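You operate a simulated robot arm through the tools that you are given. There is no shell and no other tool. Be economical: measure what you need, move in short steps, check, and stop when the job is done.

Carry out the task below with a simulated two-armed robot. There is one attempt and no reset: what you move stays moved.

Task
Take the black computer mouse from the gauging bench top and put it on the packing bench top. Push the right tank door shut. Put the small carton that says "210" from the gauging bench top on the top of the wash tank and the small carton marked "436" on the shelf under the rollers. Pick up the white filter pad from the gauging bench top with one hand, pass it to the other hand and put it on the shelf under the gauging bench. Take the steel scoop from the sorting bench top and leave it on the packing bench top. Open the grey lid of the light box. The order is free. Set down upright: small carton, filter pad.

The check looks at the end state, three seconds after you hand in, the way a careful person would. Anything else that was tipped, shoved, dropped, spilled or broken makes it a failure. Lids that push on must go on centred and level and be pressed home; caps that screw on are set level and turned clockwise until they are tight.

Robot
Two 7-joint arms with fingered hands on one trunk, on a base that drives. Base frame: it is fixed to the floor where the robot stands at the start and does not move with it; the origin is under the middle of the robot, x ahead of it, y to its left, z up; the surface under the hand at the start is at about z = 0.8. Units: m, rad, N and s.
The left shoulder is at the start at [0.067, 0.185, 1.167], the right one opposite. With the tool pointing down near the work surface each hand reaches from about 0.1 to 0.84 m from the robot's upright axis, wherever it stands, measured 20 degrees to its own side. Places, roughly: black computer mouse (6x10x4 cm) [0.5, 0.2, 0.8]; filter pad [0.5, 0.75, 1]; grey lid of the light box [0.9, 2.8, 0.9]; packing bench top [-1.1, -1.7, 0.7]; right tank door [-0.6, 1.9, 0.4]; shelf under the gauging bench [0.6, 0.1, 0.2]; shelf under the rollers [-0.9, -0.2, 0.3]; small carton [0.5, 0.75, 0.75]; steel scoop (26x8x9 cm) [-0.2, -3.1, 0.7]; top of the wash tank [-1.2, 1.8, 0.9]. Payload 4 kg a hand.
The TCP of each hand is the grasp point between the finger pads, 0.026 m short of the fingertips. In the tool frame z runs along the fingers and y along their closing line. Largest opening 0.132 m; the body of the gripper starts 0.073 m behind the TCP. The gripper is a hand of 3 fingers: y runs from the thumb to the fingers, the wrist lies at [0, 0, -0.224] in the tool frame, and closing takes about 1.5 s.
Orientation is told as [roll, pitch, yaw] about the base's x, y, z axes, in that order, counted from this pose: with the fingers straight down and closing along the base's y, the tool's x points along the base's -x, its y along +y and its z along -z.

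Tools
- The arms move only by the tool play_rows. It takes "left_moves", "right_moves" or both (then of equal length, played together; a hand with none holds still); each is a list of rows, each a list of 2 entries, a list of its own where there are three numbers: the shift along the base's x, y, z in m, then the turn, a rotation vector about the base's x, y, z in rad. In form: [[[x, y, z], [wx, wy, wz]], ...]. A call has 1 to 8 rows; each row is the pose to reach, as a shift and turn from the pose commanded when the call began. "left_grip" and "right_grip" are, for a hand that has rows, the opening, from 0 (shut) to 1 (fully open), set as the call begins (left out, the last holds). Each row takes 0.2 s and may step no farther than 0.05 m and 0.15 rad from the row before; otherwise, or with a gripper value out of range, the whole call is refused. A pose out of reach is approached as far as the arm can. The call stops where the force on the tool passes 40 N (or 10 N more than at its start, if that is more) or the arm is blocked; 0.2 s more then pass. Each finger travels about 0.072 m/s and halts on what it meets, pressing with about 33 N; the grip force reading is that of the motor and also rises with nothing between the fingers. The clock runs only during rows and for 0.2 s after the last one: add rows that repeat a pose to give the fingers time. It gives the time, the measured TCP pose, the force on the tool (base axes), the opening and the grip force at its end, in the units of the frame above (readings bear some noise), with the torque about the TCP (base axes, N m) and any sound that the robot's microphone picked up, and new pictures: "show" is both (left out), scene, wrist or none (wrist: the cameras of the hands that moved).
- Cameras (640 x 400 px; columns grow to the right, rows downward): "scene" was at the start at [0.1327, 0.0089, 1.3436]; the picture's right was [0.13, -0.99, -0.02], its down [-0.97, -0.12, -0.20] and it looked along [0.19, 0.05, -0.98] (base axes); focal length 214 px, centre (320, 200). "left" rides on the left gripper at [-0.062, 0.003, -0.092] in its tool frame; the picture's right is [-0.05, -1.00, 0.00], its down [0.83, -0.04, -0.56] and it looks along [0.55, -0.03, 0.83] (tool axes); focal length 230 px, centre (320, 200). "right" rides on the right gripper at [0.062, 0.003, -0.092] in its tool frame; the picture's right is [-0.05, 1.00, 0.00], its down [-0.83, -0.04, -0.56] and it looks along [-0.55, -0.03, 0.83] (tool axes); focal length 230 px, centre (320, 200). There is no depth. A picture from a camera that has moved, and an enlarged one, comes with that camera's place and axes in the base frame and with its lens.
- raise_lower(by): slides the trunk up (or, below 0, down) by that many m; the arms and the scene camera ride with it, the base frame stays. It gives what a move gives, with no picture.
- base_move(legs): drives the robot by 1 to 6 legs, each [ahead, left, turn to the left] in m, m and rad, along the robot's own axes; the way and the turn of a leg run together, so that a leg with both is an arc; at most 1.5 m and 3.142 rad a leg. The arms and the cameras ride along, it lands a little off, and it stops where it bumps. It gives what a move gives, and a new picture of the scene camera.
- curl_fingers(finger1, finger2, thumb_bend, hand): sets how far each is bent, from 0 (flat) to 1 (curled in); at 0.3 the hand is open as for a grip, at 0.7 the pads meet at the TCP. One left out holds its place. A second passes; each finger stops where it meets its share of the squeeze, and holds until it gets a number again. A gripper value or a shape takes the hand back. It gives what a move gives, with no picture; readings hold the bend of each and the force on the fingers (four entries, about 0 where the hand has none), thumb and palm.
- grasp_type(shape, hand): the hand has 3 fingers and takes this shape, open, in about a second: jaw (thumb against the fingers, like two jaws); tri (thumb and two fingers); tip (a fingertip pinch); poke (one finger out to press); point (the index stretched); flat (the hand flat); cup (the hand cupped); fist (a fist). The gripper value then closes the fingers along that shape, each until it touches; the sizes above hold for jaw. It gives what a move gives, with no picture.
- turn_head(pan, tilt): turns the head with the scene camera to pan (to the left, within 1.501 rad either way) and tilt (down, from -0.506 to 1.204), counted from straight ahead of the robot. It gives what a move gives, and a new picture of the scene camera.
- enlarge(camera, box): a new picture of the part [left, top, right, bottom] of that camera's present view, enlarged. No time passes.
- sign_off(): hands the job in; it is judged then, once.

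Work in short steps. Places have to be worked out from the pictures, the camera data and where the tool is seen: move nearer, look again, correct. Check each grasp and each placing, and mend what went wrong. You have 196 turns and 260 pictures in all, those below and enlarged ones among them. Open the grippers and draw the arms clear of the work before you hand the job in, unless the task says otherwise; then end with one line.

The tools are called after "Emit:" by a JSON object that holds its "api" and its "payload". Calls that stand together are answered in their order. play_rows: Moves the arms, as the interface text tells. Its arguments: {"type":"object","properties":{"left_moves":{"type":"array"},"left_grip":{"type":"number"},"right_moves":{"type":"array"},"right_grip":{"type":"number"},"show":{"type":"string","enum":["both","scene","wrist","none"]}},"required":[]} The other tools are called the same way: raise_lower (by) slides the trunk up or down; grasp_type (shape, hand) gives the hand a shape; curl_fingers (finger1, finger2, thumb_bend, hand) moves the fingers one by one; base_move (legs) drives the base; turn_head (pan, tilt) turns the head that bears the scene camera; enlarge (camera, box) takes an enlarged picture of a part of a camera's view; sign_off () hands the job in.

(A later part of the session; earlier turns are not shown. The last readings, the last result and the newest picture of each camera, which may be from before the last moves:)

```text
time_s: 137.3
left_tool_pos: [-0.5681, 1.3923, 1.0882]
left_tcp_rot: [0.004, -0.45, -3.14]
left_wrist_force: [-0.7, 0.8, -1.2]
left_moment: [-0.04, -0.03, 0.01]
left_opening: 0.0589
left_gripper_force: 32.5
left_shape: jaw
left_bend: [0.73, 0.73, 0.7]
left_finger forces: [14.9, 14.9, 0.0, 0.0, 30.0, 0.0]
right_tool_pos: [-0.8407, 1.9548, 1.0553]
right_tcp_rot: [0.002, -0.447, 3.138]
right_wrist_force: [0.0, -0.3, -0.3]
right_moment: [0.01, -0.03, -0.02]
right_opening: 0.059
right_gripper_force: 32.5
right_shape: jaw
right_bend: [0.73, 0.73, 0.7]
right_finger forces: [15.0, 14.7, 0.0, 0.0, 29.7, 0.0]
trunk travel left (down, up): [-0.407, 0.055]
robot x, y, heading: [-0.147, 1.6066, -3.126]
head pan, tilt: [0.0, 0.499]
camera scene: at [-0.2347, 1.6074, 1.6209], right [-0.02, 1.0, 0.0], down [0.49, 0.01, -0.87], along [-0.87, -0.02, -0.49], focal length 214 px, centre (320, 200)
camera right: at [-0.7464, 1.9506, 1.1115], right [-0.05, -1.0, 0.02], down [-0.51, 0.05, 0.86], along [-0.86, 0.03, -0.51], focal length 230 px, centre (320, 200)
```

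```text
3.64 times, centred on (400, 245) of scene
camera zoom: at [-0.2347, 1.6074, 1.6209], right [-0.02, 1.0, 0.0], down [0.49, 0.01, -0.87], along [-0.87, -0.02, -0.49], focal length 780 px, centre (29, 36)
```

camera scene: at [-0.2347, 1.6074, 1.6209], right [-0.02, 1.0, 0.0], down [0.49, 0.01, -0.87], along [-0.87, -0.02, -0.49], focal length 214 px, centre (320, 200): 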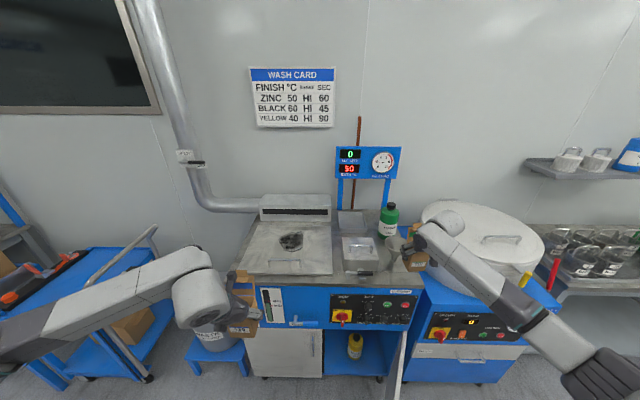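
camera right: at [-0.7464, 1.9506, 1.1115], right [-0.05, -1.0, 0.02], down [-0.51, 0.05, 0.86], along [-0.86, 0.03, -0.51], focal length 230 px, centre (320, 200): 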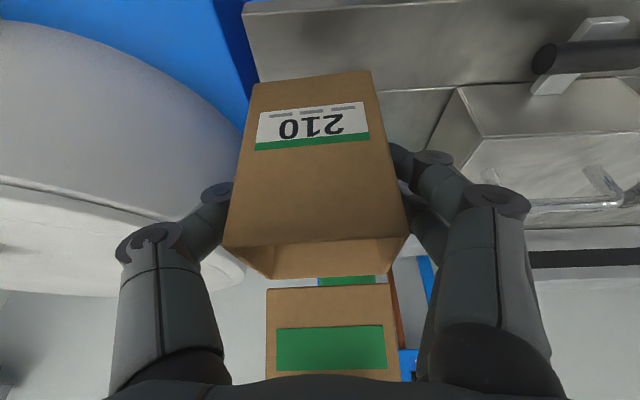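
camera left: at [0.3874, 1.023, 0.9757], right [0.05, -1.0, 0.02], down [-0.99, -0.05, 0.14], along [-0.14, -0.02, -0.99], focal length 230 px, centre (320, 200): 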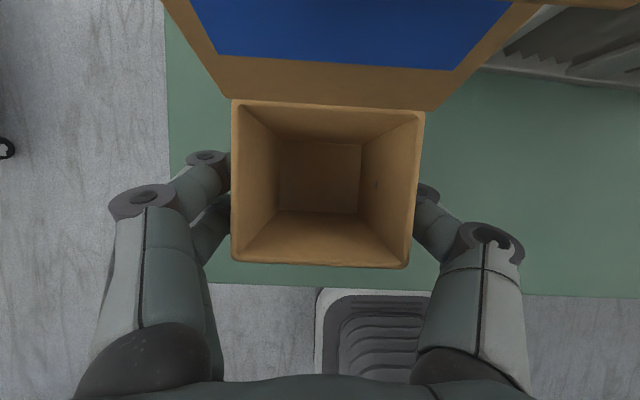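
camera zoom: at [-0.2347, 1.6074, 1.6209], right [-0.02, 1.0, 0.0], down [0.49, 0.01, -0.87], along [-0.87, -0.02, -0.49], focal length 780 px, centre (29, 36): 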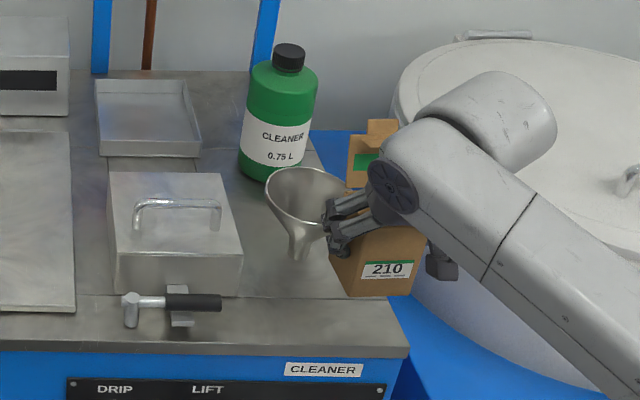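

View shows the carton just in front-right of the funnel with clearance. Move in to x≈-.858 and lower to near contact.

Emit:
{"api": "play_rows", "payload": {"right_moves": [[[-0.01, 0.002, 0], [0, 0, 0]], [[-0.018, 0.004, 0], [0, 0, 0]], [[-0.018, 0.004, -0.025], [0, 0, 0]], [[-0.018, 0.004, -0.05], [0, 0, 0]], [[-0.018, 0.004, -0.065], [0, 0, 0]], [[-0.018, 0.004, -0.072], [0, 0, 0]]], "show": "none"}}

Emit:
{"api": "enlarge", "payload": {"camera": "scene", "box": [340, 190, 460, 300]}}

```text
time_s: 138.7
left_tool_pos: [-0.5675, 1.3913, 1.0888]
left_tcp_rot: [0.005, -0.452, -3.14]
left_wrist_force: [0.2, 0.2, 0.0]
left_moment: [-0.02, 0.0, 0.0]
left_opening: 0.0589
left_gripper_force: 33.1
left_shape: jaw
left_bend: [0.73, 0.73, 0.7]
left_finger forces: [15.0, 15.0, 0.0, 0.0, 30.0, 0.1]
right_tool_pos: [-0.8567, 1.9594, 0.9853]
right_tcp_rot: [0.002, -0.455, 3.139]
right_wrist_force: [-1.6, 1.4, 10.7]
right_moment: [-0.02, 0.09, -0.02]
right_opening: 0.0591
right_gripper_force: 33.2
right_shape: jaw
right_bend: [0.73, 0.73, 0.7]
right_finger forces: [15.9, 15.1, 0.0, 0.0, 31.8, 0.0]
trunk travel left (down, up): [-0.407, 0.055]
robot x, y, heading: [-0.1463, 1.6082, -3.118]
head pan, tilt: [0.0, 0.499]
```

```text
3.64 times, centred on (400, 245) of scene
camera zoom: at [-0.2319, 1.6069, 1.6213], right [-0.02, 1.0, 0.0], down [0.49, 0.01, -0.87], along [-0.87, -0.02, -0.49], focal length 780 px, centre (29, 36)
```

zoom: 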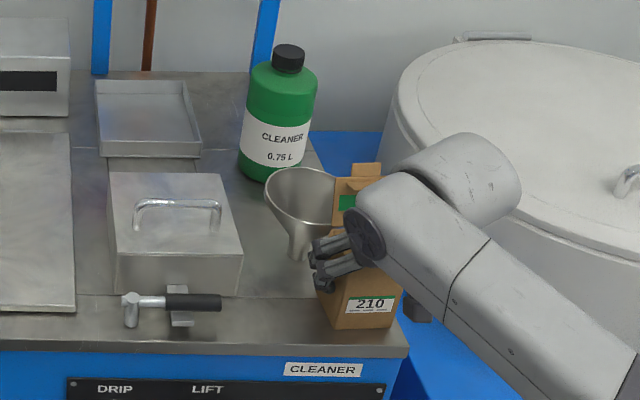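

Contact with the tank top (10 N), carton fully on it. Open partially and retreat up and back.

Emit:
{"api": "play_rows", "payload": {"right_moves": [[[0, 0, 0.003], [0, 0, 0]], [[0, 0, 0.003], [0, 0, 0]], [[0, 0, 0.003], [0, 0, 0]], [[0, 0, 0.003], [0, 0, 0]], [[0.0, 0, 0.003], [0, 0, 0]], [[0.012, 0, 0.03], [0, 0, 0]], [[0.03, 0, 0.07], [0, 0, 0]], [[0.05, 0, 0.11], [0, 0, 0]]], "right_grip": 0.72, "show": "scene"}}

Emit:
{"api": "enlarge", "payload": {"camera": "scene", "box": [340, 190, 460, 300]}}

```text
time_s: 140.5
left_tool_pos: [-0.5667, 1.3916, 1.0877]
left_tcp_rot: [0.006, -0.452, -3.14]
left_wrist_force: [0.3, -0.3, -0.4]
left_moment: [0.0, -0.01, 0.0]
left_opening: 0.059
left_gripper_force: 32.9
left_shape: jaw
left_bend: [0.73, 0.73, 0.7]
left_finger forces: [15.0, 14.9, 0.0, 0.0, 29.9, 0.1]
right_tool_pos: [-0.8035, 1.958, 1.0928]
right_tcp_rot: [0.0, -0.446, 3.137]
right_wrist_force: [0.4, 1.0, 0.2]
right_moment: [0.02, 0.03, 0.01]
right_opening: 0.0947
right_gripper_force: 0.1
right_shape: jaw
right_bend: [0.66, 0.66, 0.63]
right_finger forces: [0.0, 0.0, 0.1, 0.1, 0.0, 0.0]
trunk travel left (down, up): [-0.407, 0.055]
robot x, y, heading: [-0.147, 1.6078, -3.126]
head pan, tilt: [0.0, 0.499]
camera scene: at [-0.233, 1.6075, 1.6211], right [-0.02, 1.0, 0.0], down [0.49, 0.01, -0.87], along [-0.87, -0.02, -0.49], focal length 214 px, centre (320, 200)
```

scene: 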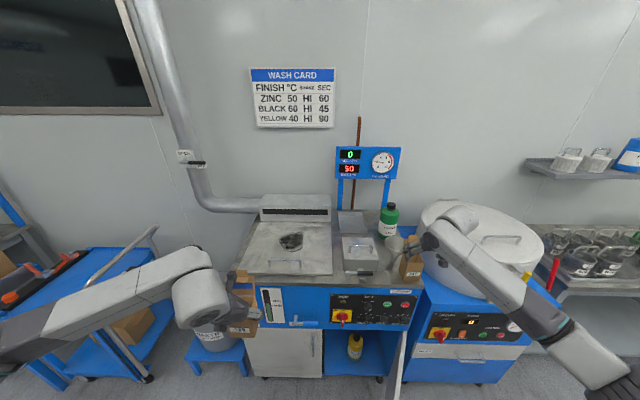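

```text
3.64 times, centred on (400, 245) of scene
camera zoom: at [-0.233, 1.6075, 1.6211], right [-0.02, 1.0, 0.0], down [0.49, 0.01, -0.87], along [-0.87, -0.02, -0.49], focal length 780 px, centre (29, 36)
```

zoom: 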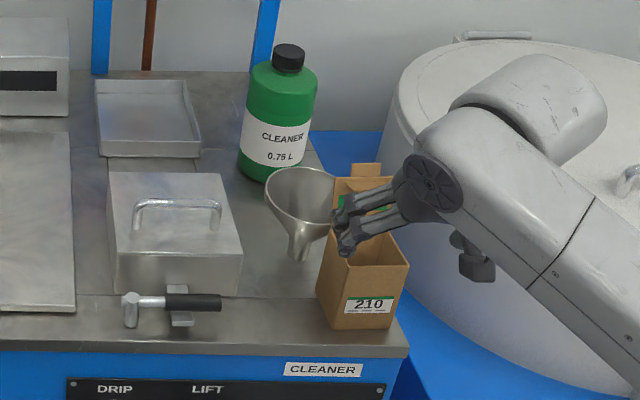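

Carton 210 stands, funnel untouched. Withdraw the right hand toward [-.5,2.02], closing it to a pusher, and lift the left hand.

Emit:
{"api": "play_rows", "payload": {"right_moves": [[[0.02, 0, 0.03], [0, 0, 0]], [[0.06, 0.0, 0.04], [0, 0, 0]], [[0.1, 0.0, 0.04], [0, 0, 0]], [[0.14, 0.01, 0.04], [0, 0, 0]], [[0.18, 0.02, 0.02], [0, 0, 0]], [[0.22, 0.03, 0.0], [0, 0, 0]], [[0.26, 0.045, -0.02], [0, 0, 0]], [[0.3, 0.06, -0.04], [0, 0, 0]]], "left_moves": [[[0.02, 0, 0.03], [0, 0, 0]], [[0.05, 0, 0.06], [0, 0, 0]], [[0.08, 0, 0.09], [0, 0, 0]], [[0.1, 0, 0.12], [0, 0, 0]], [[0.1, 0, 0.15], [0, 0, 0]], [[0.1, 0, 0.18], [0, 0, 0]], [[0.1, 0, 0.18], [0, 0, 0]], [[0.1, 0, 0.18], [0, 0, 0]]], "right_grip": 0.0, "show": "scene"}}

```text
time_s: 142.3
left_tool_pos: [-0.4646, 1.3907, 1.2676]
left_tcp_rot: [0.008, -0.453, -3.14]
left_wrist_force: [0.1, 0.3, 0.5]
left_moment: [0.0, 0.0, 0.0]
left_opening: 0.0587
left_gripper_force: 33.3
left_shape: jaw
left_bend: [0.73, 0.73, 0.7]
left_finger forces: [15.0, 14.8, 0.0, 0.1, 29.9, 0.1]
left hand out of reach, approached as far as the arm can: row 4
right_tool_pos: [-0.5055, 2.0173, 1.0533]
right_tcp_rot: [0.004, -0.45, 3.137]
right_wrist_force: [0.2, -0.2, 0.7]
right_moment: [0.03, 0.01, 0.0]
right_opening: 0.0
right_gripper_force: 32.4
right_shape: jaw
right_bend: [0.68, 0.68, 0.74]
right_finger forces: [0.0, 0.1, 0.0, 0.1, 0.0, 0.0]
trunk travel left (down, up): [-0.407, 0.055]
robot x, y, heading: [-0.1465, 1.6094, -3.115]
head pan, tilt: [0.0, 0.499]
camera scene: at [-0.2318, 1.6086, 1.6211], right [-0.02, 1.0, 0.0], down [0.49, 0.01, -0.87], along [-0.87, -0.02, -0.49], focal length 214 px, centre (320, 200)
```

scene: 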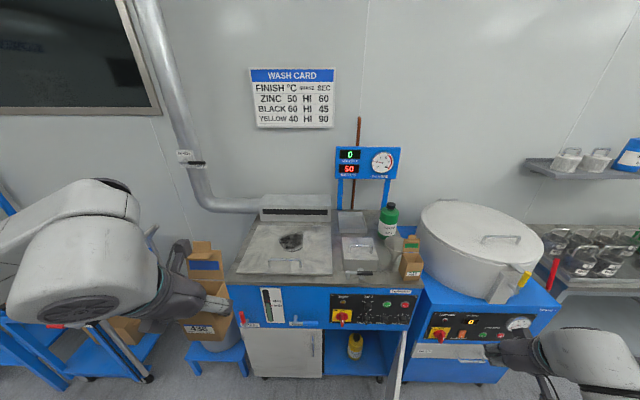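

Lower the trunk 0.28 and look down at the door.

Emit:
{"api": "raise_lower", "payload": {"by": -0.28}}

Emit:
{"api": "turn_head", "payload": {"pan": -0.4, "tilt": 0.5}}

```text
time_s: 145.2
left_tool_pos: [-0.5095, 1.3914, 0.8981]
left_tcp_rot: [0.0, -0.213, -3.138]
left_wrist_force: [0.0, 0.5, 0.2]
left_moment: [0.0, -0.02, -0.02]
left_opening: 0.0588
left_gripper_force: 33.2
left_shape: jaw
left_bend: [0.73, 0.73, 0.7]
left_finger forces: [15.0, 14.9, 0.0, 0.1, 29.9, 0.1]
right_tool_pos: [-0.5061, 2.0177, 0.7718]
right_tcp_rot: [0.003, -0.449, 3.138]
right_wrist_force: [-0.6, -0.8, 1.0]
right_moment: [-0.01, 0.02, 0.01]
right_opening: 0.0003
right_gripper_force: 33.4
right_shape: jaw
right_bend: [0.68, 0.68, 0.74]
right_finger forces: [0.1, 0.1, 0.0, 0.0, 0.0, 0.0]
trunk travel left (down, up): [-0.127, 0.335]
robot x, y, heading: [-0.1452, 1.6101, -3.119]
head pan, tilt: [0.0, 0.499]
```

```text
time_s: 146.0
left_tool_pos: [-0.5093, 1.3911, 0.8982]
left_tcp_rot: [-0.001, -0.212, -3.137]
left_wrist_force: [0.2, 0.3, -0.5]
left_moment: [-0.01, 0.01, 0.01]
left_opening: 0.0587
left_gripper_force: 32.9
left_shape: jaw
left_bend: [0.73, 0.73, 0.7]
left_finger forces: [15.0, 14.9, 0.1, 0.1, 29.9, 0.1]
right_tool_pos: [-0.5057, 2.0185, 0.7721]
right_tcp_rot: [0.001, -0.446, 3.138]
right_wrist_force: [0.2, -0.9, -0.4]
right_moment: [-0.03, 0.01, 0.0]
right_opening: 0.0
right_gripper_force: 33.3
right_shape: jaw
right_bend: [0.68, 0.68, 0.74]
right_finger forces: [0.0, 0.1, 0.0, 0.0, 0.0, 0.0]
trunk travel left (down, up): [-0.127, 0.335]
robot x, y, heading: [-0.1459, 1.6084, -3.118]
head pan, tilt: [-0.4, 0.499]
camera scene: at [-0.3806, 1.6397, 1.2891], right [0.35, 0.93, 0.11], down [0.67, -0.17, -0.72], along [-0.65, 0.33, -0.69], focal length 214 px, centre (320, 200)
```

scene: 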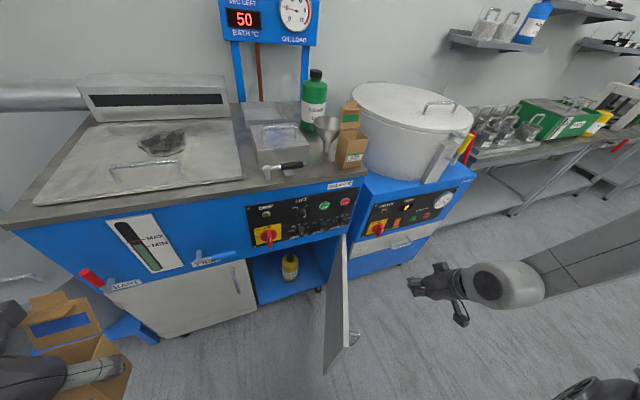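

Door free edge ≈[-.47,1.83], hinge ≈[-.83,1.95]. Lower the right fist on the outer side to z≈.45.

Emit:
{"api": "play_rows", "payload": {"right_moves": [[[0, 0, -0.045], [0, 0, 0]], [[-0.01, 0, -0.09], [0, 0, 0]], [[-0.02, 0, -0.135], [0, 0, 0]], [[-0.03, 0, -0.18], [0, 0, 0]], [[-0.04, 0, -0.225], [0, 0, 0]], [[-0.05, 0, -0.27], [0, 0, 0]], [[-0.06, 0, -0.31], [0, 0, 0]]], "show": "scene"}}

```text
time_s: 147.6
left_tool_pos: [-0.5097, 1.3909, 0.8979]
left_tcp_rot: [-0.001, -0.212, -3.138]
left_wrist_force: [0.3, -0.6, -1.0]
left_moment: [0.01, -0.04, -0.03]
left_opening: 0.0588
left_gripper_force: 33.0
left_shape: jaw
left_bend: [0.73, 0.73, 0.7]
left_finger forces: [15.0, 14.9, 0.1, 0.0, 29.9, 0.0]
right_tool_pos: [-0.5646, 2.0175, 0.4618]
right_tcp_rot: [0.002, -0.448, 3.14]
right_wrist_force: [-0.3, 1.0, -0.2]
right_moment: [-0.01, -0.02, 0.03]
right_opening: 0.0002
right_gripper_force: 32.3
right_shape: jaw
right_bend: [0.68, 0.68, 0.74]
right_finger forces: [0.1, 0.0, 0.1, 0.1, 0.0, 0.0]
trunk travel left (down, up): [-0.127, 0.335]
robot x, y, heading: [-0.1488, 1.6059, -3.119]
head pan, tilt: [-0.4, 0.499]
camera scene: at [-0.3808, 1.6399, 1.2891], right [0.35, 0.93, 0.11], down [0.67, -0.17, -0.72], along [-0.65, 0.33, -0.69], focal length 214 px, centre (320, 200)
```

scene: 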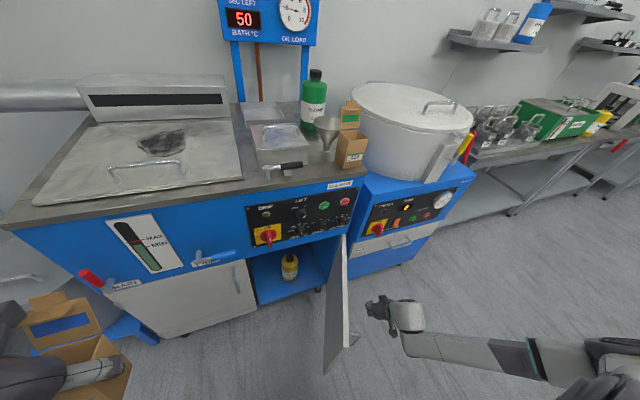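

Sweep the door toward closed along its arc.

Emit:
{"api": "play_rows", "payload": {"right_moves": [[[-0.02, -0.045, 0], [0, 0, 0]], [[-0.025, -0.085, 0], [0, 0, 0]], [[-0.03, -0.12, 0], [0, 0, 0]], [[-0.042, -0.155, 0], [0, 0, 0]], [[-0.06, -0.19, 0], [0, 0, 0]], [[-0.085, -0.225, 0], [0, 0, 0]], [[-0.115, -0.257, 0], [0, 0, 0]], [[-0.15, -0.278, 0], [0, 0, 0]]], "show": "scene"}}

```text
time_s: 149.4
left_tool_pos: [-0.5103, 1.3911, 0.8985]
left_tcp_rot: [0.001, -0.211, -3.138]
left_wrist_force: [0.0, 0.5, -0.8]
left_moment: [-0.01, 0.0, 0.02]
left_opening: 0.0588
left_gripper_force: 32.2
left_shape: jaw
left_bend: [0.73, 0.73, 0.7]
left_finger forces: [15.0, 14.9, 0.1, 0.1, 30.0, 0.0]
right_tool_pos: [-0.7195, 1.7402, 0.4622]
right_tcp_rot: [-0.001, -0.446, 3.137]
right_wrist_force: [-0.6, 0.3, -0.7]
right_moment: [-0.03, 0.01, 0.04]
right_opening: 0.0
right_gripper_force: 32.7
right_shape: jaw
right_bend: [0.68, 0.68, 0.74]
right_finger forces: [0.0, 0.0, 0.1, 0.1, 0.0, 0.0]
trunk travel left (down, up): [-0.127, 0.335]
robot x, y, heading: [-0.1506, 1.61, -3.118]
head pan, tilt: [-0.4, 0.499]
camera scene: at [-0.3812, 1.6393, 1.289], right [0.35, 0.93, 0.11], down [0.67, -0.17, -0.72], along [-0.65, 0.33, -0.69], focal length 214 px, centre (320, 200)
```

scene: 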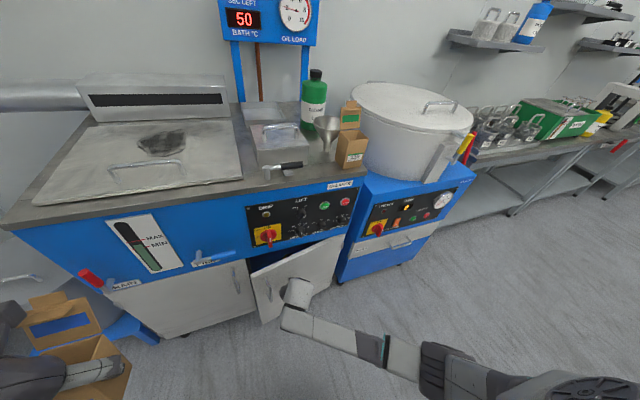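

Door nearly shut. Push on toward -x until it meets.

Emit:
{"api": "play_rows", "payload": {"right_moves": [[[-0.02, -0.01, 0], [0, 0, 0]], [[-0.04, -0.015, 0], [0, 0, 0]], [[-0.06, -0.015, 0], [0, 0, 0]], [[-0.08, -0.015, 0], [0, 0, 0]], [[-0.1, -0.015, 0], [0, 0, 0]], [[-0.12, -0.015, 0], [0, 0, 0]]], "show": "scene"}}

```text
time_s: 150.6
left_tool_pos: [-0.5088, 1.3914, 0.8989]
left_tcp_rot: [-0.002, -0.212, -3.139]
left_wrist_force: [-1.1, 0.1, -0.4]
left_moment: [-0.01, 0.01, 0.03]
left_opening: 0.0585
left_gripper_force: 32.8
left_shape: jaw
left_bend: [0.73, 0.73, 0.7]
left_finger forces: [15.0, 14.9, 0.0, 0.0, 30.0, 0.0]
right_tool_pos: [-0.798, 1.7203, 0.454]
right_tcp_rot: [0.008, -0.423, 3.139]
right_wrist_force: [12.6, -1.0, 3.7]
right_moment: [0.08, 0.0, -0.17]
right_opening: 0.0
right_gripper_force: 32.9
right_shape: jaw
right_bend: [0.68, 0.71, 0.75]
right_finger forces: [0.1, 17.7, 0.0, 0.0, 0.1, 0.0]
trunk travel left (down, up): [-0.127, 0.335]
robot x, y, heading: [-0.1427, 1.6086, -3.12]
head pan, tilt: [-0.4, 0.499]
stopped in row 5 (right hand): the force on the tool passed its limit at 55 N (the readings are from after the stop); the commanded pose is now the measured one
camera scene: at [-0.3792, 1.6394, 1.2894], right [0.35, 0.93, 0.11], down [0.67, -0.17, -0.72], along [-0.65, 0.33, -0.69], focal length 214 px, centre (320, 200)
```

scene: 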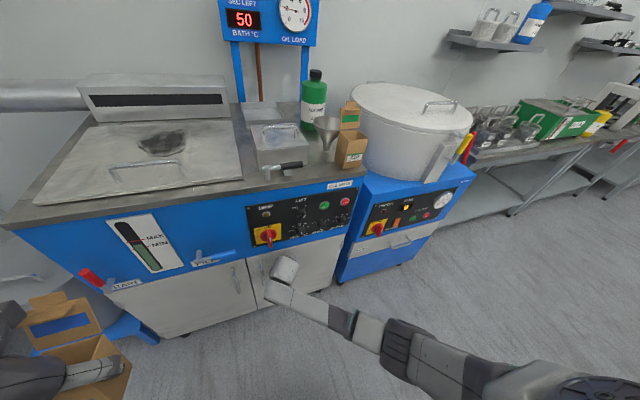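

Door pressed shut against the stop. Withdraw the right hand and check.

Emit:
{"api": "play_rows", "payload": {"right_moves": [[[0.04, 0.0, 0], [0, 0, 0]], [[0.08, 0.0, 0.0], [0, 0, 0]], [[0.12, 0.02, 0.03], [0, 0, 0]], [[0.16, 0.05, 0.06], [0, 0, 0]], [[0.19, 0.08, 0.09], [0, 0, 0]], [[0.2, 0.11, 0.125], [0, 0, 0]], [[0.2, 0.14, 0.16], [0, 0, 0]], [[0.2, 0.17, 0.19], [0, 0, 0]]], "right_grip": 1, "show": "scene"}}

Emit:
{"api": "enlarge", "payload": {"camera": "scene", "box": [220, 120, 400, 320]}}

```text
refused: row 3 steps farther than a row can; nothing moved
```

```text
2.00 times, centred on (310, 220) of scene
camera zoom: at [-0.3792, 1.6394, 1.2894], right [0.35, 0.93, 0.11], down [0.67, -0.17, -0.72], along [-0.65, 0.33, -0.69], focal length 429 px, centre (340, 160)
```

zoom: 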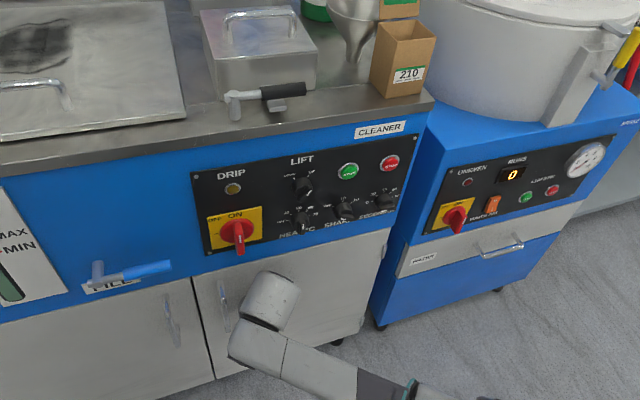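

Emit:
{"api": "play_rows", "payload": {"right_moves": [[[0.04, 0.0, 0], [0, 0, 0]], [[0.08, 0.0, 0.0], [0, 0, 0]], [[0.115, 0.015, 0.03], [0, 0, 0]], [[0.145, 0.035, 0.06], [0, 0, 0]], [[0.17, 0.06, 0.09], [0, 0, 0]], [[0.18, 0.085, 0.125], [0, 0, 0]], [[0.18, 0.11, 0.16], [0, 0, 0]], [[0.18, 0.14, 0.19], [0, 0, 0]]], "right_grip": 1, "show": "scene"}}

Emit:
{"api": "enlarge", "payload": {"camera": "scene", "box": [220, 120, 400, 320]}}

```text
time_s: 152.4
left_tool_pos: [-0.5093, 1.3905, 0.8996]
left_tcp_rot: [0.001, -0.213, -3.138]
left_wrist_force: [0.1, 0.5, -0.3]
left_moment: [0.03, -0.04, 0.03]
left_opening: 0.0589
left_gripper_force: 33.3
left_shape: jaw
left_bend: [0.73, 0.73, 0.7]
left_finger forces: [15.1, 14.9, 0.0, 0.0, 30.0, 0.1]
right_tool_pos: [-0.6178, 1.8596, 0.6449]
right_tcp_rot: [0.006, -0.426, 3.137]
right_wrist_force: [0.3, 0.3, 0.7]
right_moment: [-0.03, 0.03, 0.01]
right_opening: 0.1317
right_gripper_force: 0.1
right_shape: jaw
right_bend: [0.3, 0.3, 0.3]
right_finger forces: [0.1, 0.0, 0.1, 0.1, 0.0, 0.0]
trunk travel left (down, up): [-0.127, 0.335]
robot x, y, heading: [-0.1434, 1.6058, -3.117]
head pan, tilt: [-0.4, 0.499]
camera scene: at [-0.3796, 1.6401, 1.2893], right [0.35, 0.93, 0.11], down [0.67, -0.17, -0.72], along [-0.65, 0.33, -0.69], focal length 214 px, centre (320, 200)
```

scene: 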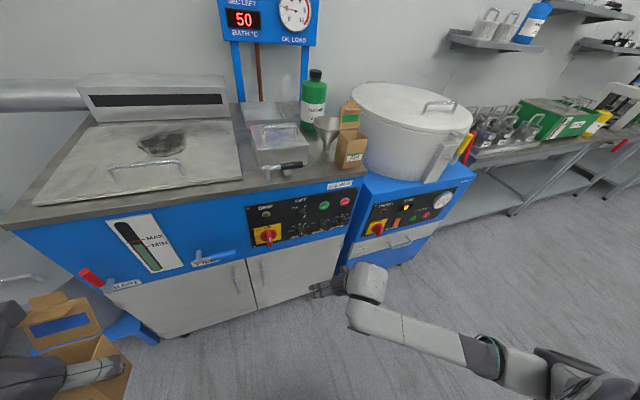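

```text
2.00 times, centred on (310, 220) of scene
camera zoom: at [-0.3796, 1.6401, 1.2893], right [0.35, 0.93, 0.11], down [0.67, -0.17, -0.72], along [-0.65, 0.33, -0.69], focal length 429 px, centre (340, 160)
```

zoom: 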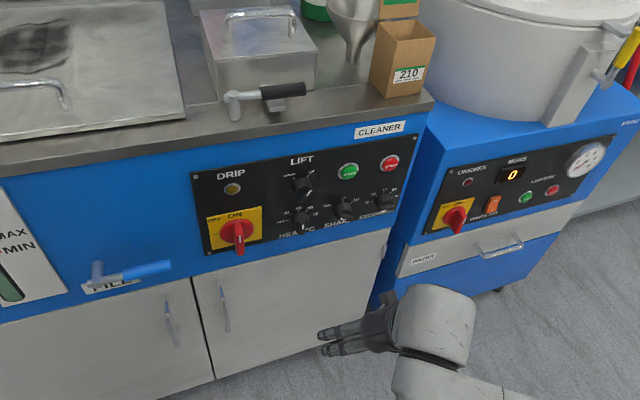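

Door is flush shut. Next the light box; its far side (+x) looks accessible. Raise the trunk fully so arms clear everything.

Emit:
{"api": "raise_lower", "payload": {"by": 0.33}}

Emit:
{"api": "play_rows", "payload": {"right_moves": [[[0.01, 0, 0.04], [0, 0, 0]], [[0.02, 0, 0.08], [0, 0, 0]], [[0.03, 0, 0.12], [0, 0, 0]], [[0.04, 0, 0.16], [0, 0, 0]], [[0.06, 0, 0.2], [0, 0, 0]]], "show": "scene"}}

```text
time_s: 155.7
left_tool_pos: [-0.5095, 1.3906, 1.229]
left_tcp_rot: [0.0, -0.21, -3.139]
left_wrist_force: [-0.6, -0.5, -1.0]
left_moment: [-0.01, -0.03, 0.02]
left_opening: 0.0588
left_gripper_force: 33.2
left_shape: jaw
left_bend: [0.73, 0.73, 0.7]
left_finger forces: [15.1, 14.9, 0.1, 0.1, 29.9, 0.1]
right_tool_pos: [-0.6203, 1.8618, 0.9745]
right_tcp_rot: [0.004, -0.426, 3.139]
right_wrist_force: [0.8, -0.6, 0.2]
right_moment: [-0.02, -0.02, 0.01]
right_opening: 0.1321
right_gripper_force: 0.0
right_shape: jaw
right_bend: [0.3, 0.3, 0.3]
right_finger forces: [0.1, 0.1, 0.1, 0.0, 0.0, 0.1]
trunk travel left (down, up): [-0.457, 0.005]
robot x, y, heading: [-0.1466, 1.6069, -3.116]
head pan, tilt: [-0.4, 0.499]
```

```text
time_s: 156.9
left_tool_pos: [-0.5088, 1.3925, 1.2293]
left_tcp_rot: [0.0, -0.212, -3.137]
left_wrist_force: [0.0, 1.0, -0.6]
left_moment: [-0.02, -0.01, 0.02]
left_opening: 0.0589
left_gripper_force: 33.1
left_shape: jaw
left_bend: [0.73, 0.73, 0.7]
left_finger forces: [15.0, 15.0, 0.0, 0.1, 29.9, 0.1]
right_tool_pos: [-0.5579, 1.8798, 1.1747]
right_tcp_rot: [-0.049, -0.426, -3.126]
right_wrist_force: [-0.2, -2.0, -0.5]
right_moment: [0.17, -0.02, -0.12]
right_opening: 0.1322
right_gripper_force: 0.1
right_shape: jaw
right_bend: [0.3, 0.3, 0.3]
right_finger forces: [0.1, 0.1, 0.1, 0.0, 0.1, 0.0]
trunk travel left (down, up): [-0.457, 0.005]
robot x, y, heading: [-0.1445, 1.6084, -3.122]
head pan, tilt: [-0.4, 0.499]
camera scene: at [-0.2205, 1.6455, 1.6712], right [0.37, 0.93, 0.0], down [0.44, -0.18, -0.88], along [-0.82, 0.32, -0.48], focal length 214 px, centre (320, 200)
```

scene: 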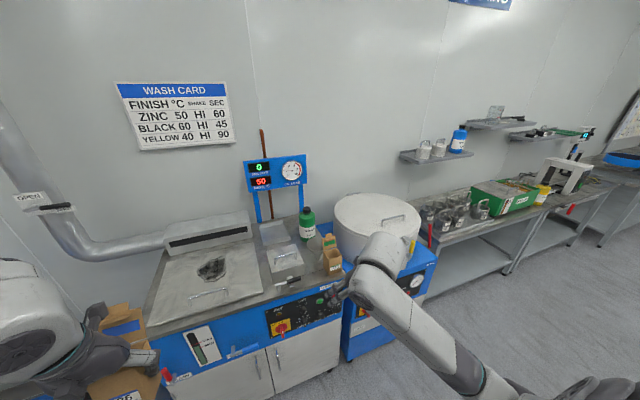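

Drive back .35 from the tank.

Emit:
{"api": "base_move", "payload": {"legs": [[-0.35, 0, 0]]}}

Emit:
{"api": "enlarge", "payload": {"camera": "scene", "box": [200, 180, 400, 320]}}

```text
time_s: 159.1
left_tool_pos: [-0.1694, 1.3999, 1.2274]
left_tcp_rot: [0.0, -0.21, -3.142]
left_wrist_force: [-0.9, 0.6, -0.3]
left_moment: [0.0, 0.0, 0.0]
left_opening: 0.059
left_gripper_force: 33.0
left_shape: jaw
left_bend: [0.73, 0.73, 0.7]
left_finger forces: [15.0, 14.9, 0.0, 0.0, 29.9, 0.0]
right_tool_pos: [-0.2163, 1.8726, 1.1747]
right_tcp_rot: [0.005, -0.426, 3.137]
right_wrist_force: [-0.7, 0.0, 0.8]
right_moment: [-0.02, -0.02, -0.01]
right_opening: 0.132
right_gripper_force: 0.1
right_shape: jaw
right_bend: [0.3, 0.3, 0.3]
right_finger forces: [0.0, 0.0, 0.0, 0.1, 0.0, 0.1]
trunk travel left (down, up): [-0.457, 0.005]
robot x, y, heading: [0.1971, 1.6189, -3.126]
head pan, tilt: [-0.4, 0.499]
camera scene: at [0.1188, 1.6501, 1.6712], right [0.37, 0.93, 0.0], down [0.45, -0.18, -0.88], along [-0.81, 0.33, -0.48], focal length 214 px, centre (320, 200)
```

scene: 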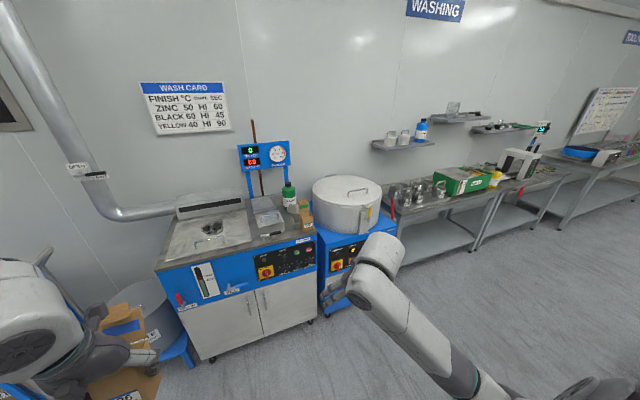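

```text
2.86 times, centred on (300, 250) of scene
camera zoom: at [0.1188, 1.6501, 1.6712], right [0.37, 0.93, 0.0], down [0.45, -0.18, -0.88], along [-0.81, 0.33, -0.48], focal length 613 px, centre (377, 57)
```

zoom: 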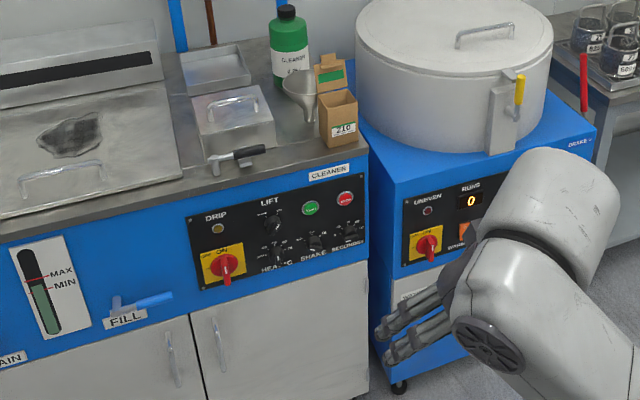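

Everything stands well. Turn right to view the light box.

Emit:
{"api": "base_move", "payload": {"legs": [[0, 0, -2.2]]}}

Emit:
{"api": "turn_head", "payload": {"pan": 0.0, "tilt": 0.4}}

```text
time_s: 164.7
left_tool_pos: [0.2404, 2.0348, 1.2282]
left_tcp_rot: [-0.001, -0.211, 0.939]
left_wrist_force: [0.5, -0.4, 1.3]
left_moment: [0.0, 0.01, 0.0]
left_opening: 0.0589
left_gripper_force: 33.2
left_shape: jaw
left_bend: [0.73, 0.73, 0.7]
left_finger forces: [15.0, 14.8, 0.1, 0.1, 29.8, 0.0]
right_tool_pos: [0.6485, 1.7951, 1.175]
right_tcp_rot: [0.005, -0.426, 0.932]
right_wrist_force: [0.1, 0.2, -0.3]
right_moment: [0.0, 0.0, 0.0]
right_opening: 0.132
right_gripper_force: 0.1
right_shape: jaw
right_bend: [0.3, 0.3, 0.3]
right_finger forces: [0.0, 0.1, 0.1, 0.0, 0.0, 0.0]
trunk travel left (down, up): [-0.457, 0.005]
robot x, y, heading: [0.1982, 1.6154, 0.955]
head pan, tilt: [-0.4, 0.499]
camera scene: at [0.2677, 1.6566, 1.6713], right [0.53, -0.85, 0.0], down [-0.41, -0.25, -0.88], along [0.74, 0.46, -0.48], focal length 214 px, centre (320, 200)
```

scene: 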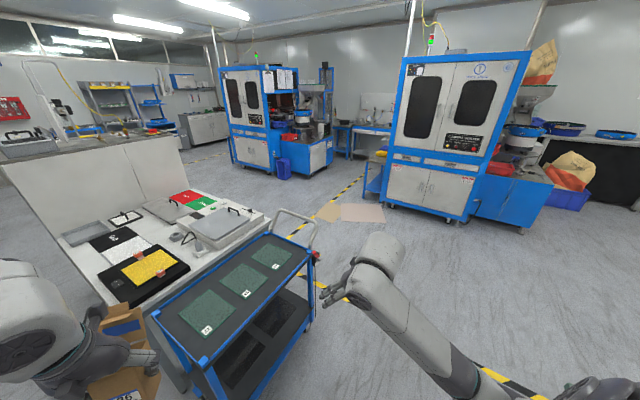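

```text
time_s: 165.6
left_tool_pos: [0.2394, 2.0358, 1.2279]
left_tcp_rot: [0.0, -0.211, 0.938]
left_wrist_force: [0.4, -0.1, 0.2]
left_moment: [0.0, 0.01, -0.02]
left_opening: 0.0588
left_gripper_force: 33.0
left_shape: jaw
left_bend: [0.73, 0.73, 0.7]
left_finger forces: [15.0, 14.8, 0.1, 0.0, 29.7, 0.1]
right_tool_pos: [0.6487, 1.7969, 1.1746]
right_tcp_rot: [0.007, -0.426, 0.932]
right_wrist_force: [0.4, 0.4, 0.4]
right_moment: [0.01, -0.03, 0.0]
right_opening: 0.1319
right_gripper_force: 0.1
right_shape: jaw
right_bend: [0.3, 0.3, 0.3]
right_finger forces: [0.0, 0.0, 0.0, 0.0, 0.0, 0.0]
trunk travel left (down, up): [-0.457, 0.005]
robot x, y, heading: [0.1982, 1.6145, 0.956]
head pan, tilt: [0.0, 0.4]
camera scene: at [0.244, 1.6841, 1.6804], right [0.82, -0.58, 0.0], down [-0.22, -0.32, -0.92], along [0.53, 0.75, -0.39], focal length 214 px, centre (320, 200)
```

scene: 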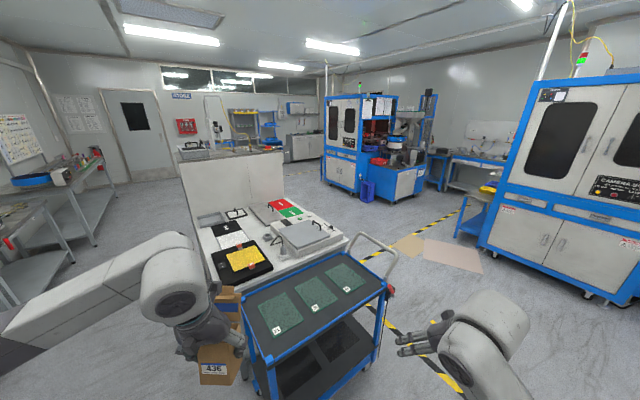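

Emit:
{"api": "enlarge", "payload": {"camera": "scene", "box": [200, 180, 400, 310]}}

Emit:
{"api": "enlarge", "payload": {"camera": "scene", "box": [260, 200, 360, 270]}}

```text
3.08 times, centred on (300, 245) of scene
camera zoom: at [0.244, 1.6841, 1.6804], right [0.82, -0.58, 0.0], down [-0.22, -0.32, -0.92], along [0.53, 0.75, -0.39], focal length 660 px, centre (382, 62)
```

zoom: 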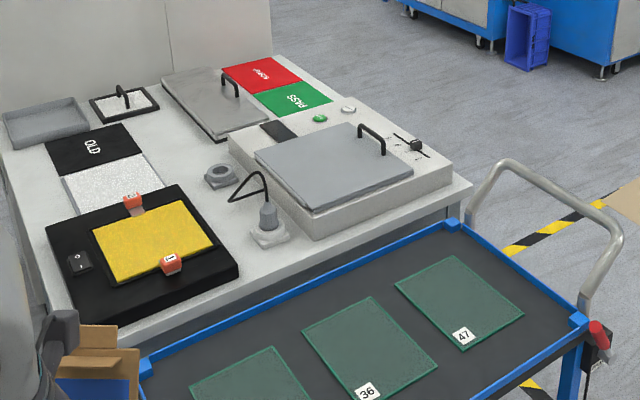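

```text
5.71 times, centred on (310, 235) of scene
camera zoom: at [0.244, 1.6841, 1.6804], right [0.82, -0.58, 0.0], down [-0.22, -0.32, -0.92], along [0.53, 0.75, -0.39], focal length 1226 px, centre (377, 0)
```

zoom: 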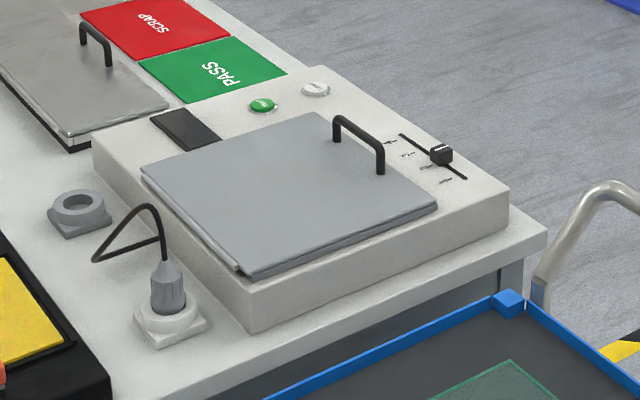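

Lid is hinged on the -x side with a handle near its +x edge (bar ≈[.97,2.70–2.80,.96]). I'll drive around to the +x side: turn, strafe east, then face -x.

Emit:
{"api": "base_move", "payload": {"legs": [[0, 0, 0.6], [-0.05, -1.5, 0]]}}

```text
refused: leg 2 is longer than a leg can be; nothing moved
```

Emit:
{"api": "base_move", "payload": {"legs": [[0, 0, 0.6], [-0.05, -1.4, 0]]}}

```text
time_s: 174.1
left_tool_pos: [1.3497, 1.9223, 1.2265]
left_tcp_rot: [-0.001, -0.211, 1.532]
left_wrist_force: [-0.2, 1.1, 0.4]
left_moment: [0.0, 0.02, 0.01]
left_opening: 0.0588
left_gripper_force: 32.7
left_shape: jaw
left_bend: [0.73, 0.73, 0.7]
left_finger forces: [14.9, 14.8, 0.0, 0.0, 29.8, 0.0]
right_tool_pos: [1.8235, 1.9512, 1.1741]
right_tcp_rot: [0.006, -0.428, 1.527]
right_wrist_force: [-0.3, -0.7, 0.0]
right_moment: [-0.03, -0.02, -0.02]
right_opening: 0.132
right_gripper_force: 0.1
right_shape: jaw
right_bend: [0.3, 0.3, 0.3]
right_finger forces: [0.0, 0.0, 0.0, 0.0, 0.1, 0.0]
trunk travel left (down, up): [-0.457, 0.005]
robot x, y, heading: [1.5522, 1.5491, 1.553]
head pan, tilt: [0.0, 0.4]
camera scene: at [1.5512, 1.6338, 1.6804], right [1.0, -0.02, 0.0], down [-0.01, -0.39, -0.92], along [0.02, 0.92, -0.39], focal length 214 px, centre (320, 200)
```

scene: 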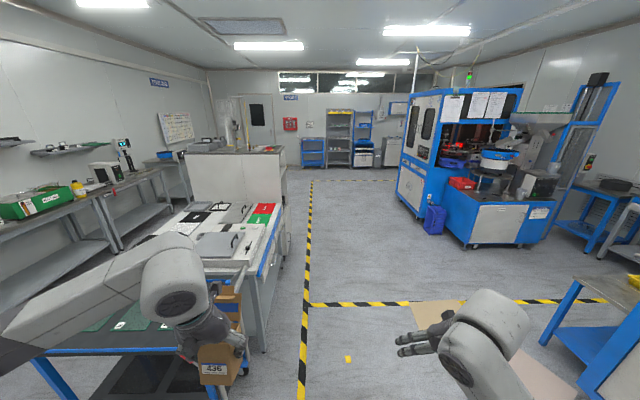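

Clear aisle. Shift 0.2 right, turn to face -x, then strafe to y≈2.75.

Emit:
{"api": "base_move", "payload": {"legs": [[0, -0.2, 0], [0, 0, 1.58], [0, -1.15, 0]]}}

Emit:
{"api": "turn_head", "payload": {"pan": 0.0, "tilt": 0.7}}

```text
time_s: 184.9
left_tool_pos: [1.3952, 2.4702, 1.2282]
left_tcp_rot: [0.001, -0.21, 3.108]
left_wrist_force: [0.9, 0.1, -0.5]
left_moment: [0.01, -0.02, 0.0]
left_opening: 0.0585
left_gripper_force: 33.3
left_shape: jaw
left_bend: [0.73, 0.73, 0.7]
left_finger forces: [14.9, 14.8, 0.0, 0.0, 29.7, 0.0]
right_tool_pos: [1.3628, 2.9442, 1.1742]
right_tcp_rot: [0.006, -0.424, 3.103]
right_wrist_force: [-0.3, 0.3, 0.3]
right_moment: [0.0, -0.04, 0.01]
right_opening: 0.1319
right_gripper_force: 0.0
right_shape: jaw
right_bend: [0.3, 0.3, 0.3]
right_finger forces: [0.0, 0.0, 0.0, 0.0, 0.0, 0.0]
trunk travel left (down, up): [-0.457, 0.005]
robot x, y, heading: [1.7665, 2.6736, 3.128]
head pan, tilt: [0.0, 0.4]
camera scene: at [1.6814, 2.676, 1.6804], right [0.02, 1.0, 0.0], down [0.39, -0.01, -0.92], along [-0.92, 0.01, -0.39], focal length 214 px, centre (320, 200)
```

scene: 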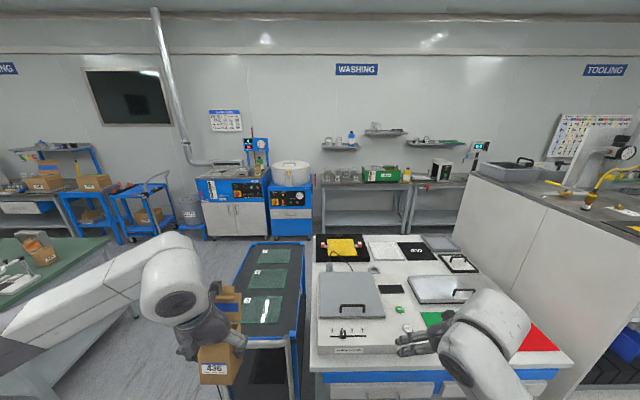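

```text
time_s: 185.7
left_tool_pos: [1.3942, 2.4715, 1.2287]
left_tcp_rot: [0.0, -0.211, 3.11]
left_wrist_force: [-0.3, 0.4, 0.3]
left_moment: [0.04, 0.02, -0.02]
left_opening: 0.0584
left_gripper_force: 32.9
left_shape: jaw
left_bend: [0.73, 0.73, 0.7]
left_finger forces: [14.9, 14.8, 0.1, 0.1, 29.7, 0.0]
right_tool_pos: [1.3619, 2.9459, 1.1744]
right_tcp_rot: [0.008, -0.426, 3.1]
right_wrist_force: [-0.8, 0.5, 0.0]
right_moment: [0.0, 0.0, 0.01]
right_opening: 0.1321
right_gripper_force: 0.0
right_shape: jaw
right_bend: [0.3, 0.3, 0.3]
right_finger forces: [0.0, 0.1, 0.0, 0.0, 0.0, 0.0]
trunk travel left (down, up): [-0.457, 0.005]
robot x, y, heading: [1.7679, 2.6743, 3.124]
head pan, tilt: [0.0, 0.7]
camera scene: at [1.6891, 2.6772, 1.6537], right [0.02, 1.0, 0.0], down [0.64, -0.01, -0.77], along [-0.77, 0.01, -0.64], focal length 214 px, centre (320, 200)
```

scene: 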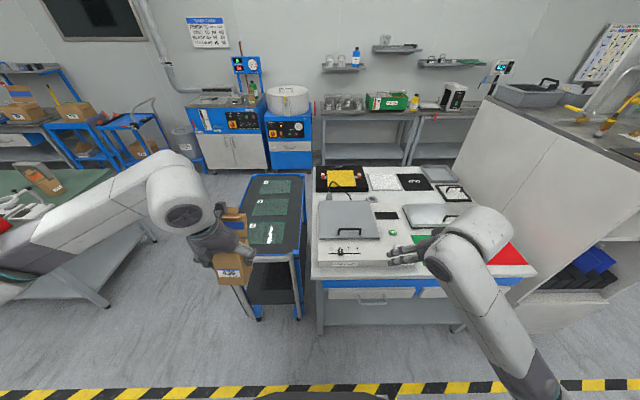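

Zoom for the light box handle.

Emit:
{"api": "enlarge", "payload": {"camera": "scene", "box": [300, 180, 420, 280]}}

```text
4.00 times, centred on (360, 230) of scene
camera zoom: at [1.6891, 2.6772, 1.6537], right [0.02, 1.0, 0.0], down [0.64, -0.01, -0.77], along [-0.77, 0.01, -0.64], focal length 858 px, centre (160, 80)
```

zoom: 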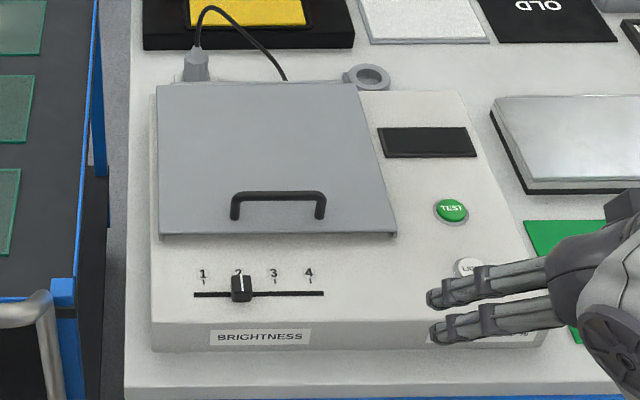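

Handle bar: x≈1.012, y 2.77–2.88, z≈.915; lid hinge at x≈.76. Rotate the right hand to close along x, and raise/retract the left hand.

Emit:
{"api": "play_rows", "payload": {"right_moves": [[[-0.02, 0, 0], [-0.0296, -0.0308, -0.1368]], [[-0.04, 0, 0], [-0.0592, -0.0616, -0.2736]], [[-0.06, 0, 0], [-0.0888, -0.0925, -0.4103]], [[-0.08, 0, 0], [-0.1184, -0.1233, -0.5471]], [[-0.1, 0, 0], [-0.148, -0.1541, -0.6839]], [[-0.12, 0, 0], [-0.1776, -0.1849, -0.8207]], [[-0.14, 0, 0], [-0.2072, -0.2157, -0.9575]], [[-0.16, 0, 0], [-0.2368, -0.2465, -1.0943]]], "left_moves": [[[0.015, 0, 0.015], [0, 0, 0]], [[0.03, 0, 0.03], [0, 0, 0]], [[0.045, 0, 0.045], [0, 0, 0]], [[0.06, 0, 0.06], [0, 0, 0]], [[0.075, 0, 0.075], [0, 0, 0]], [[0.09, 0, 0.09], [0, 0, 0]], [[0.09, 0, 0.1], [0, 0, 0]], [[0.09, 0, 0.1], [0, 0, 0]]], "show": "none"}}

```text
time_s: 187.5
left_tool_pos: [1.483, 2.4696, 1.3277]
left_tcp_rot: [0.001, -0.211, 3.11]
left_wrist_force: [0.5, -0.2, -0.1]
left_moment: [0.0, 0.01, 0.0]
left_opening: 0.0585
left_gripper_force: 33.2
left_shape: jaw
left_bend: [0.73, 0.73, 0.7]
left_finger forces: [14.9, 14.7, 0.0, 0.0, 29.6, 0.0]
right_tool_pos: [1.202, 2.9437, 1.1734]
right_tcp_rot: [0.062, -0.105, 1.979]
right_wrist_force: [-0.4, -0.3, 0.3]
right_moment: [-0.02, -0.03, 0.03]
right_opening: 0.1322
right_gripper_force: 0.0
right_shape: jaw
right_bend: [0.3, 0.3, 0.3]
right_finger forces: [0.0, 0.0, 0.0, 0.0, 0.0, 0.0]
trunk travel left (down, up): [-0.457, 0.005]
robot x, y, heading: [1.763, 2.6752, 3.125]
head pan, tilt: [0.0, 0.7]
```

Emit:
{"api": "play_rows", "payload": {"right_moves": [[[-0.03, 0, 0], [-0.0296, -0.0308, -0.1368]], [[-0.06, 0.005, 0], [-0.0592, -0.0616, -0.2736]], [[-0.08, 0.01, 0], [-0.0888, -0.0925, -0.4103]], [[-0.08, 0.01, 0], [-0.0888, -0.0925, -0.4103]]], "show": "none"}}

Emit:
{"api": "base_move", "payload": {"legs": [[0.11, 0.13, 0]]}}

```text
time_s: 188.5
left_tool_pos: [1.4829, 2.4698, 1.3282]
left_tcp_rot: [0.002, -0.211, 3.11]
left_wrist_force: [0.6, 0.6, -0.5]
left_moment: [0.01, -0.02, 0.02]
left_opening: 0.0585
left_gripper_force: 32.5
left_shape: jaw
left_bend: [0.73, 0.73, 0.7]
left_finger forces: [14.9, 14.8, 0.1, 0.0, 29.8, 0.0]
right_tool_pos: [1.1201, 2.9565, 1.1757]
right_tcp_rot: [-0.01, 0.0, 1.575]
right_wrist_force: [-1.0, -0.4, 0.6]
right_moment: [0.01, -0.01, 0.0]
right_opening: 0.1321
right_gripper_force: 0.2
right_shape: jaw
right_bend: [0.3, 0.3, 0.3]
right_finger forces: [0.0, 0.0, 0.0, 0.1, 0.1, 0.0]
trunk travel left (down, up): [-0.457, 0.005]
robot x, y, heading: [1.7675, 2.6737, 3.126]
head pan, tilt: [0.0, 0.7]
```

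```text
time_s: 189.9
left_tool_pos: [1.3742, 2.3448, 1.3288]
left_tcp_rot: [0.001, -0.212, 3.103]
left_wrist_force: [-0.1, 0.0, 0.1]
left_moment: [-0.04, 0.04, -0.01]
left_opening: 0.0585
left_gripper_force: 33.0
left_shape: jaw
left_bend: [0.73, 0.73, 0.7]
left_finger forces: [14.9, 14.8, 0.0, 0.1, 29.6, 0.1]
right_tool_pos: [1.0125, 2.8333, 1.1763]
right_tcp_rot: [-0.007, 0.001, 1.573]
right_wrist_force: [-0.4, 0.3, 0.3]
right_moment: [-0.01, -0.01, -0.02]
right_opening: 0.1319
right_gripper_force: 0.1
right_shape: jaw
right_bend: [0.3, 0.3, 0.3]
right_finger forces: [0.1, 0.0, 0.0, 0.0, 0.0, 0.0]
trunk travel left (down, up): [-0.457, 0.005]
robot x, y, heading: [1.6535, 2.546, 3.122]
head pan, tilt: [0.0, 0.7]
camera scene: at [1.5807, 2.5523, 1.6538], right [0.02, 1.0, 0.0], down [0.64, -0.01, -0.77], along [-0.77, 0.01, -0.64], focal length 214 px, centre (320, 200)
```

scene: 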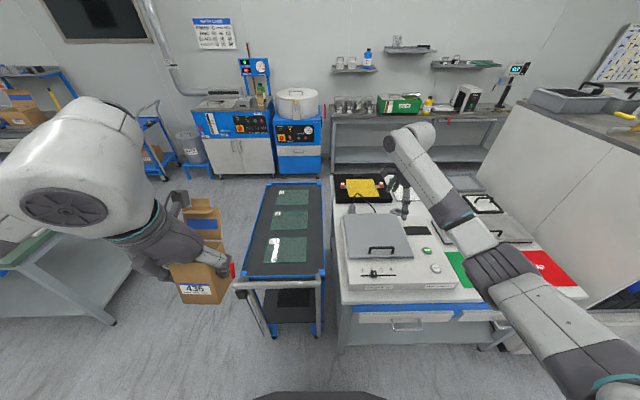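

Right hand is right above the handle. Lower the trunk 0.15, then check with the wrist camera.

Emit:
{"api": "raise_lower", "payload": {"by": -0.15}}

Emit:
{"api": "enlarge", "payload": {"camera": "right", "box": [0, 0, 640, 400]}}

```text
time_s: 191.7
left_tool_pos: [1.3714, 2.3427, 1.1777]
left_tcp_rot: [0.0, -0.214, 3.103]
left_wrist_force: [-0.3, 0.1, -1.1]
left_moment: [0.0, 0.04, -0.03]
left_opening: 0.0588
left_gripper_force: 33.2
left_shape: jaw
left_bend: [0.73, 0.73, 0.7]
left_finger forces: [15.0, 14.8, 0.0, 0.1, 29.7, 0.0]
right_tool_pos: [1.0106, 2.8303, 1.0267]
right_tcp_rot: [-0.011, 0.001, 1.57]
right_wrist_force: [0.9, 0.1, 0.0]
right_moment: [-0.03, -0.02, 0.01]
right_opening: 0.132
right_gripper_force: 0.0
right_shape: jaw
right_bend: [0.3, 0.3, 0.3]
right_finger forces: [0.1, 0.0, 0.0, 0.0, 0.0, 0.0]
trunk travel left (down, up): [-0.307, 0.155]
robot x, y, heading: [1.6549, 2.5448, 3.124]
head pan, tilt: [0.0, 0.7]
```

```text
1.00 times, centred on (320, 200) of right (not enlarged: the box is as wide or as high as the picture)
camera zoom: at [1.005, 2.7682, 1.118], right [-1.0, 0.05, -0.01], down [0.04, 0.83, 0.56], along [0.04, 0.55, -0.83], focal length 230 px, centre (320, 200)
```

zoom: 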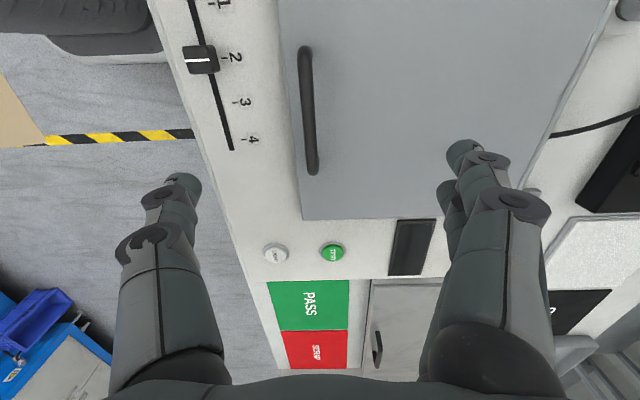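

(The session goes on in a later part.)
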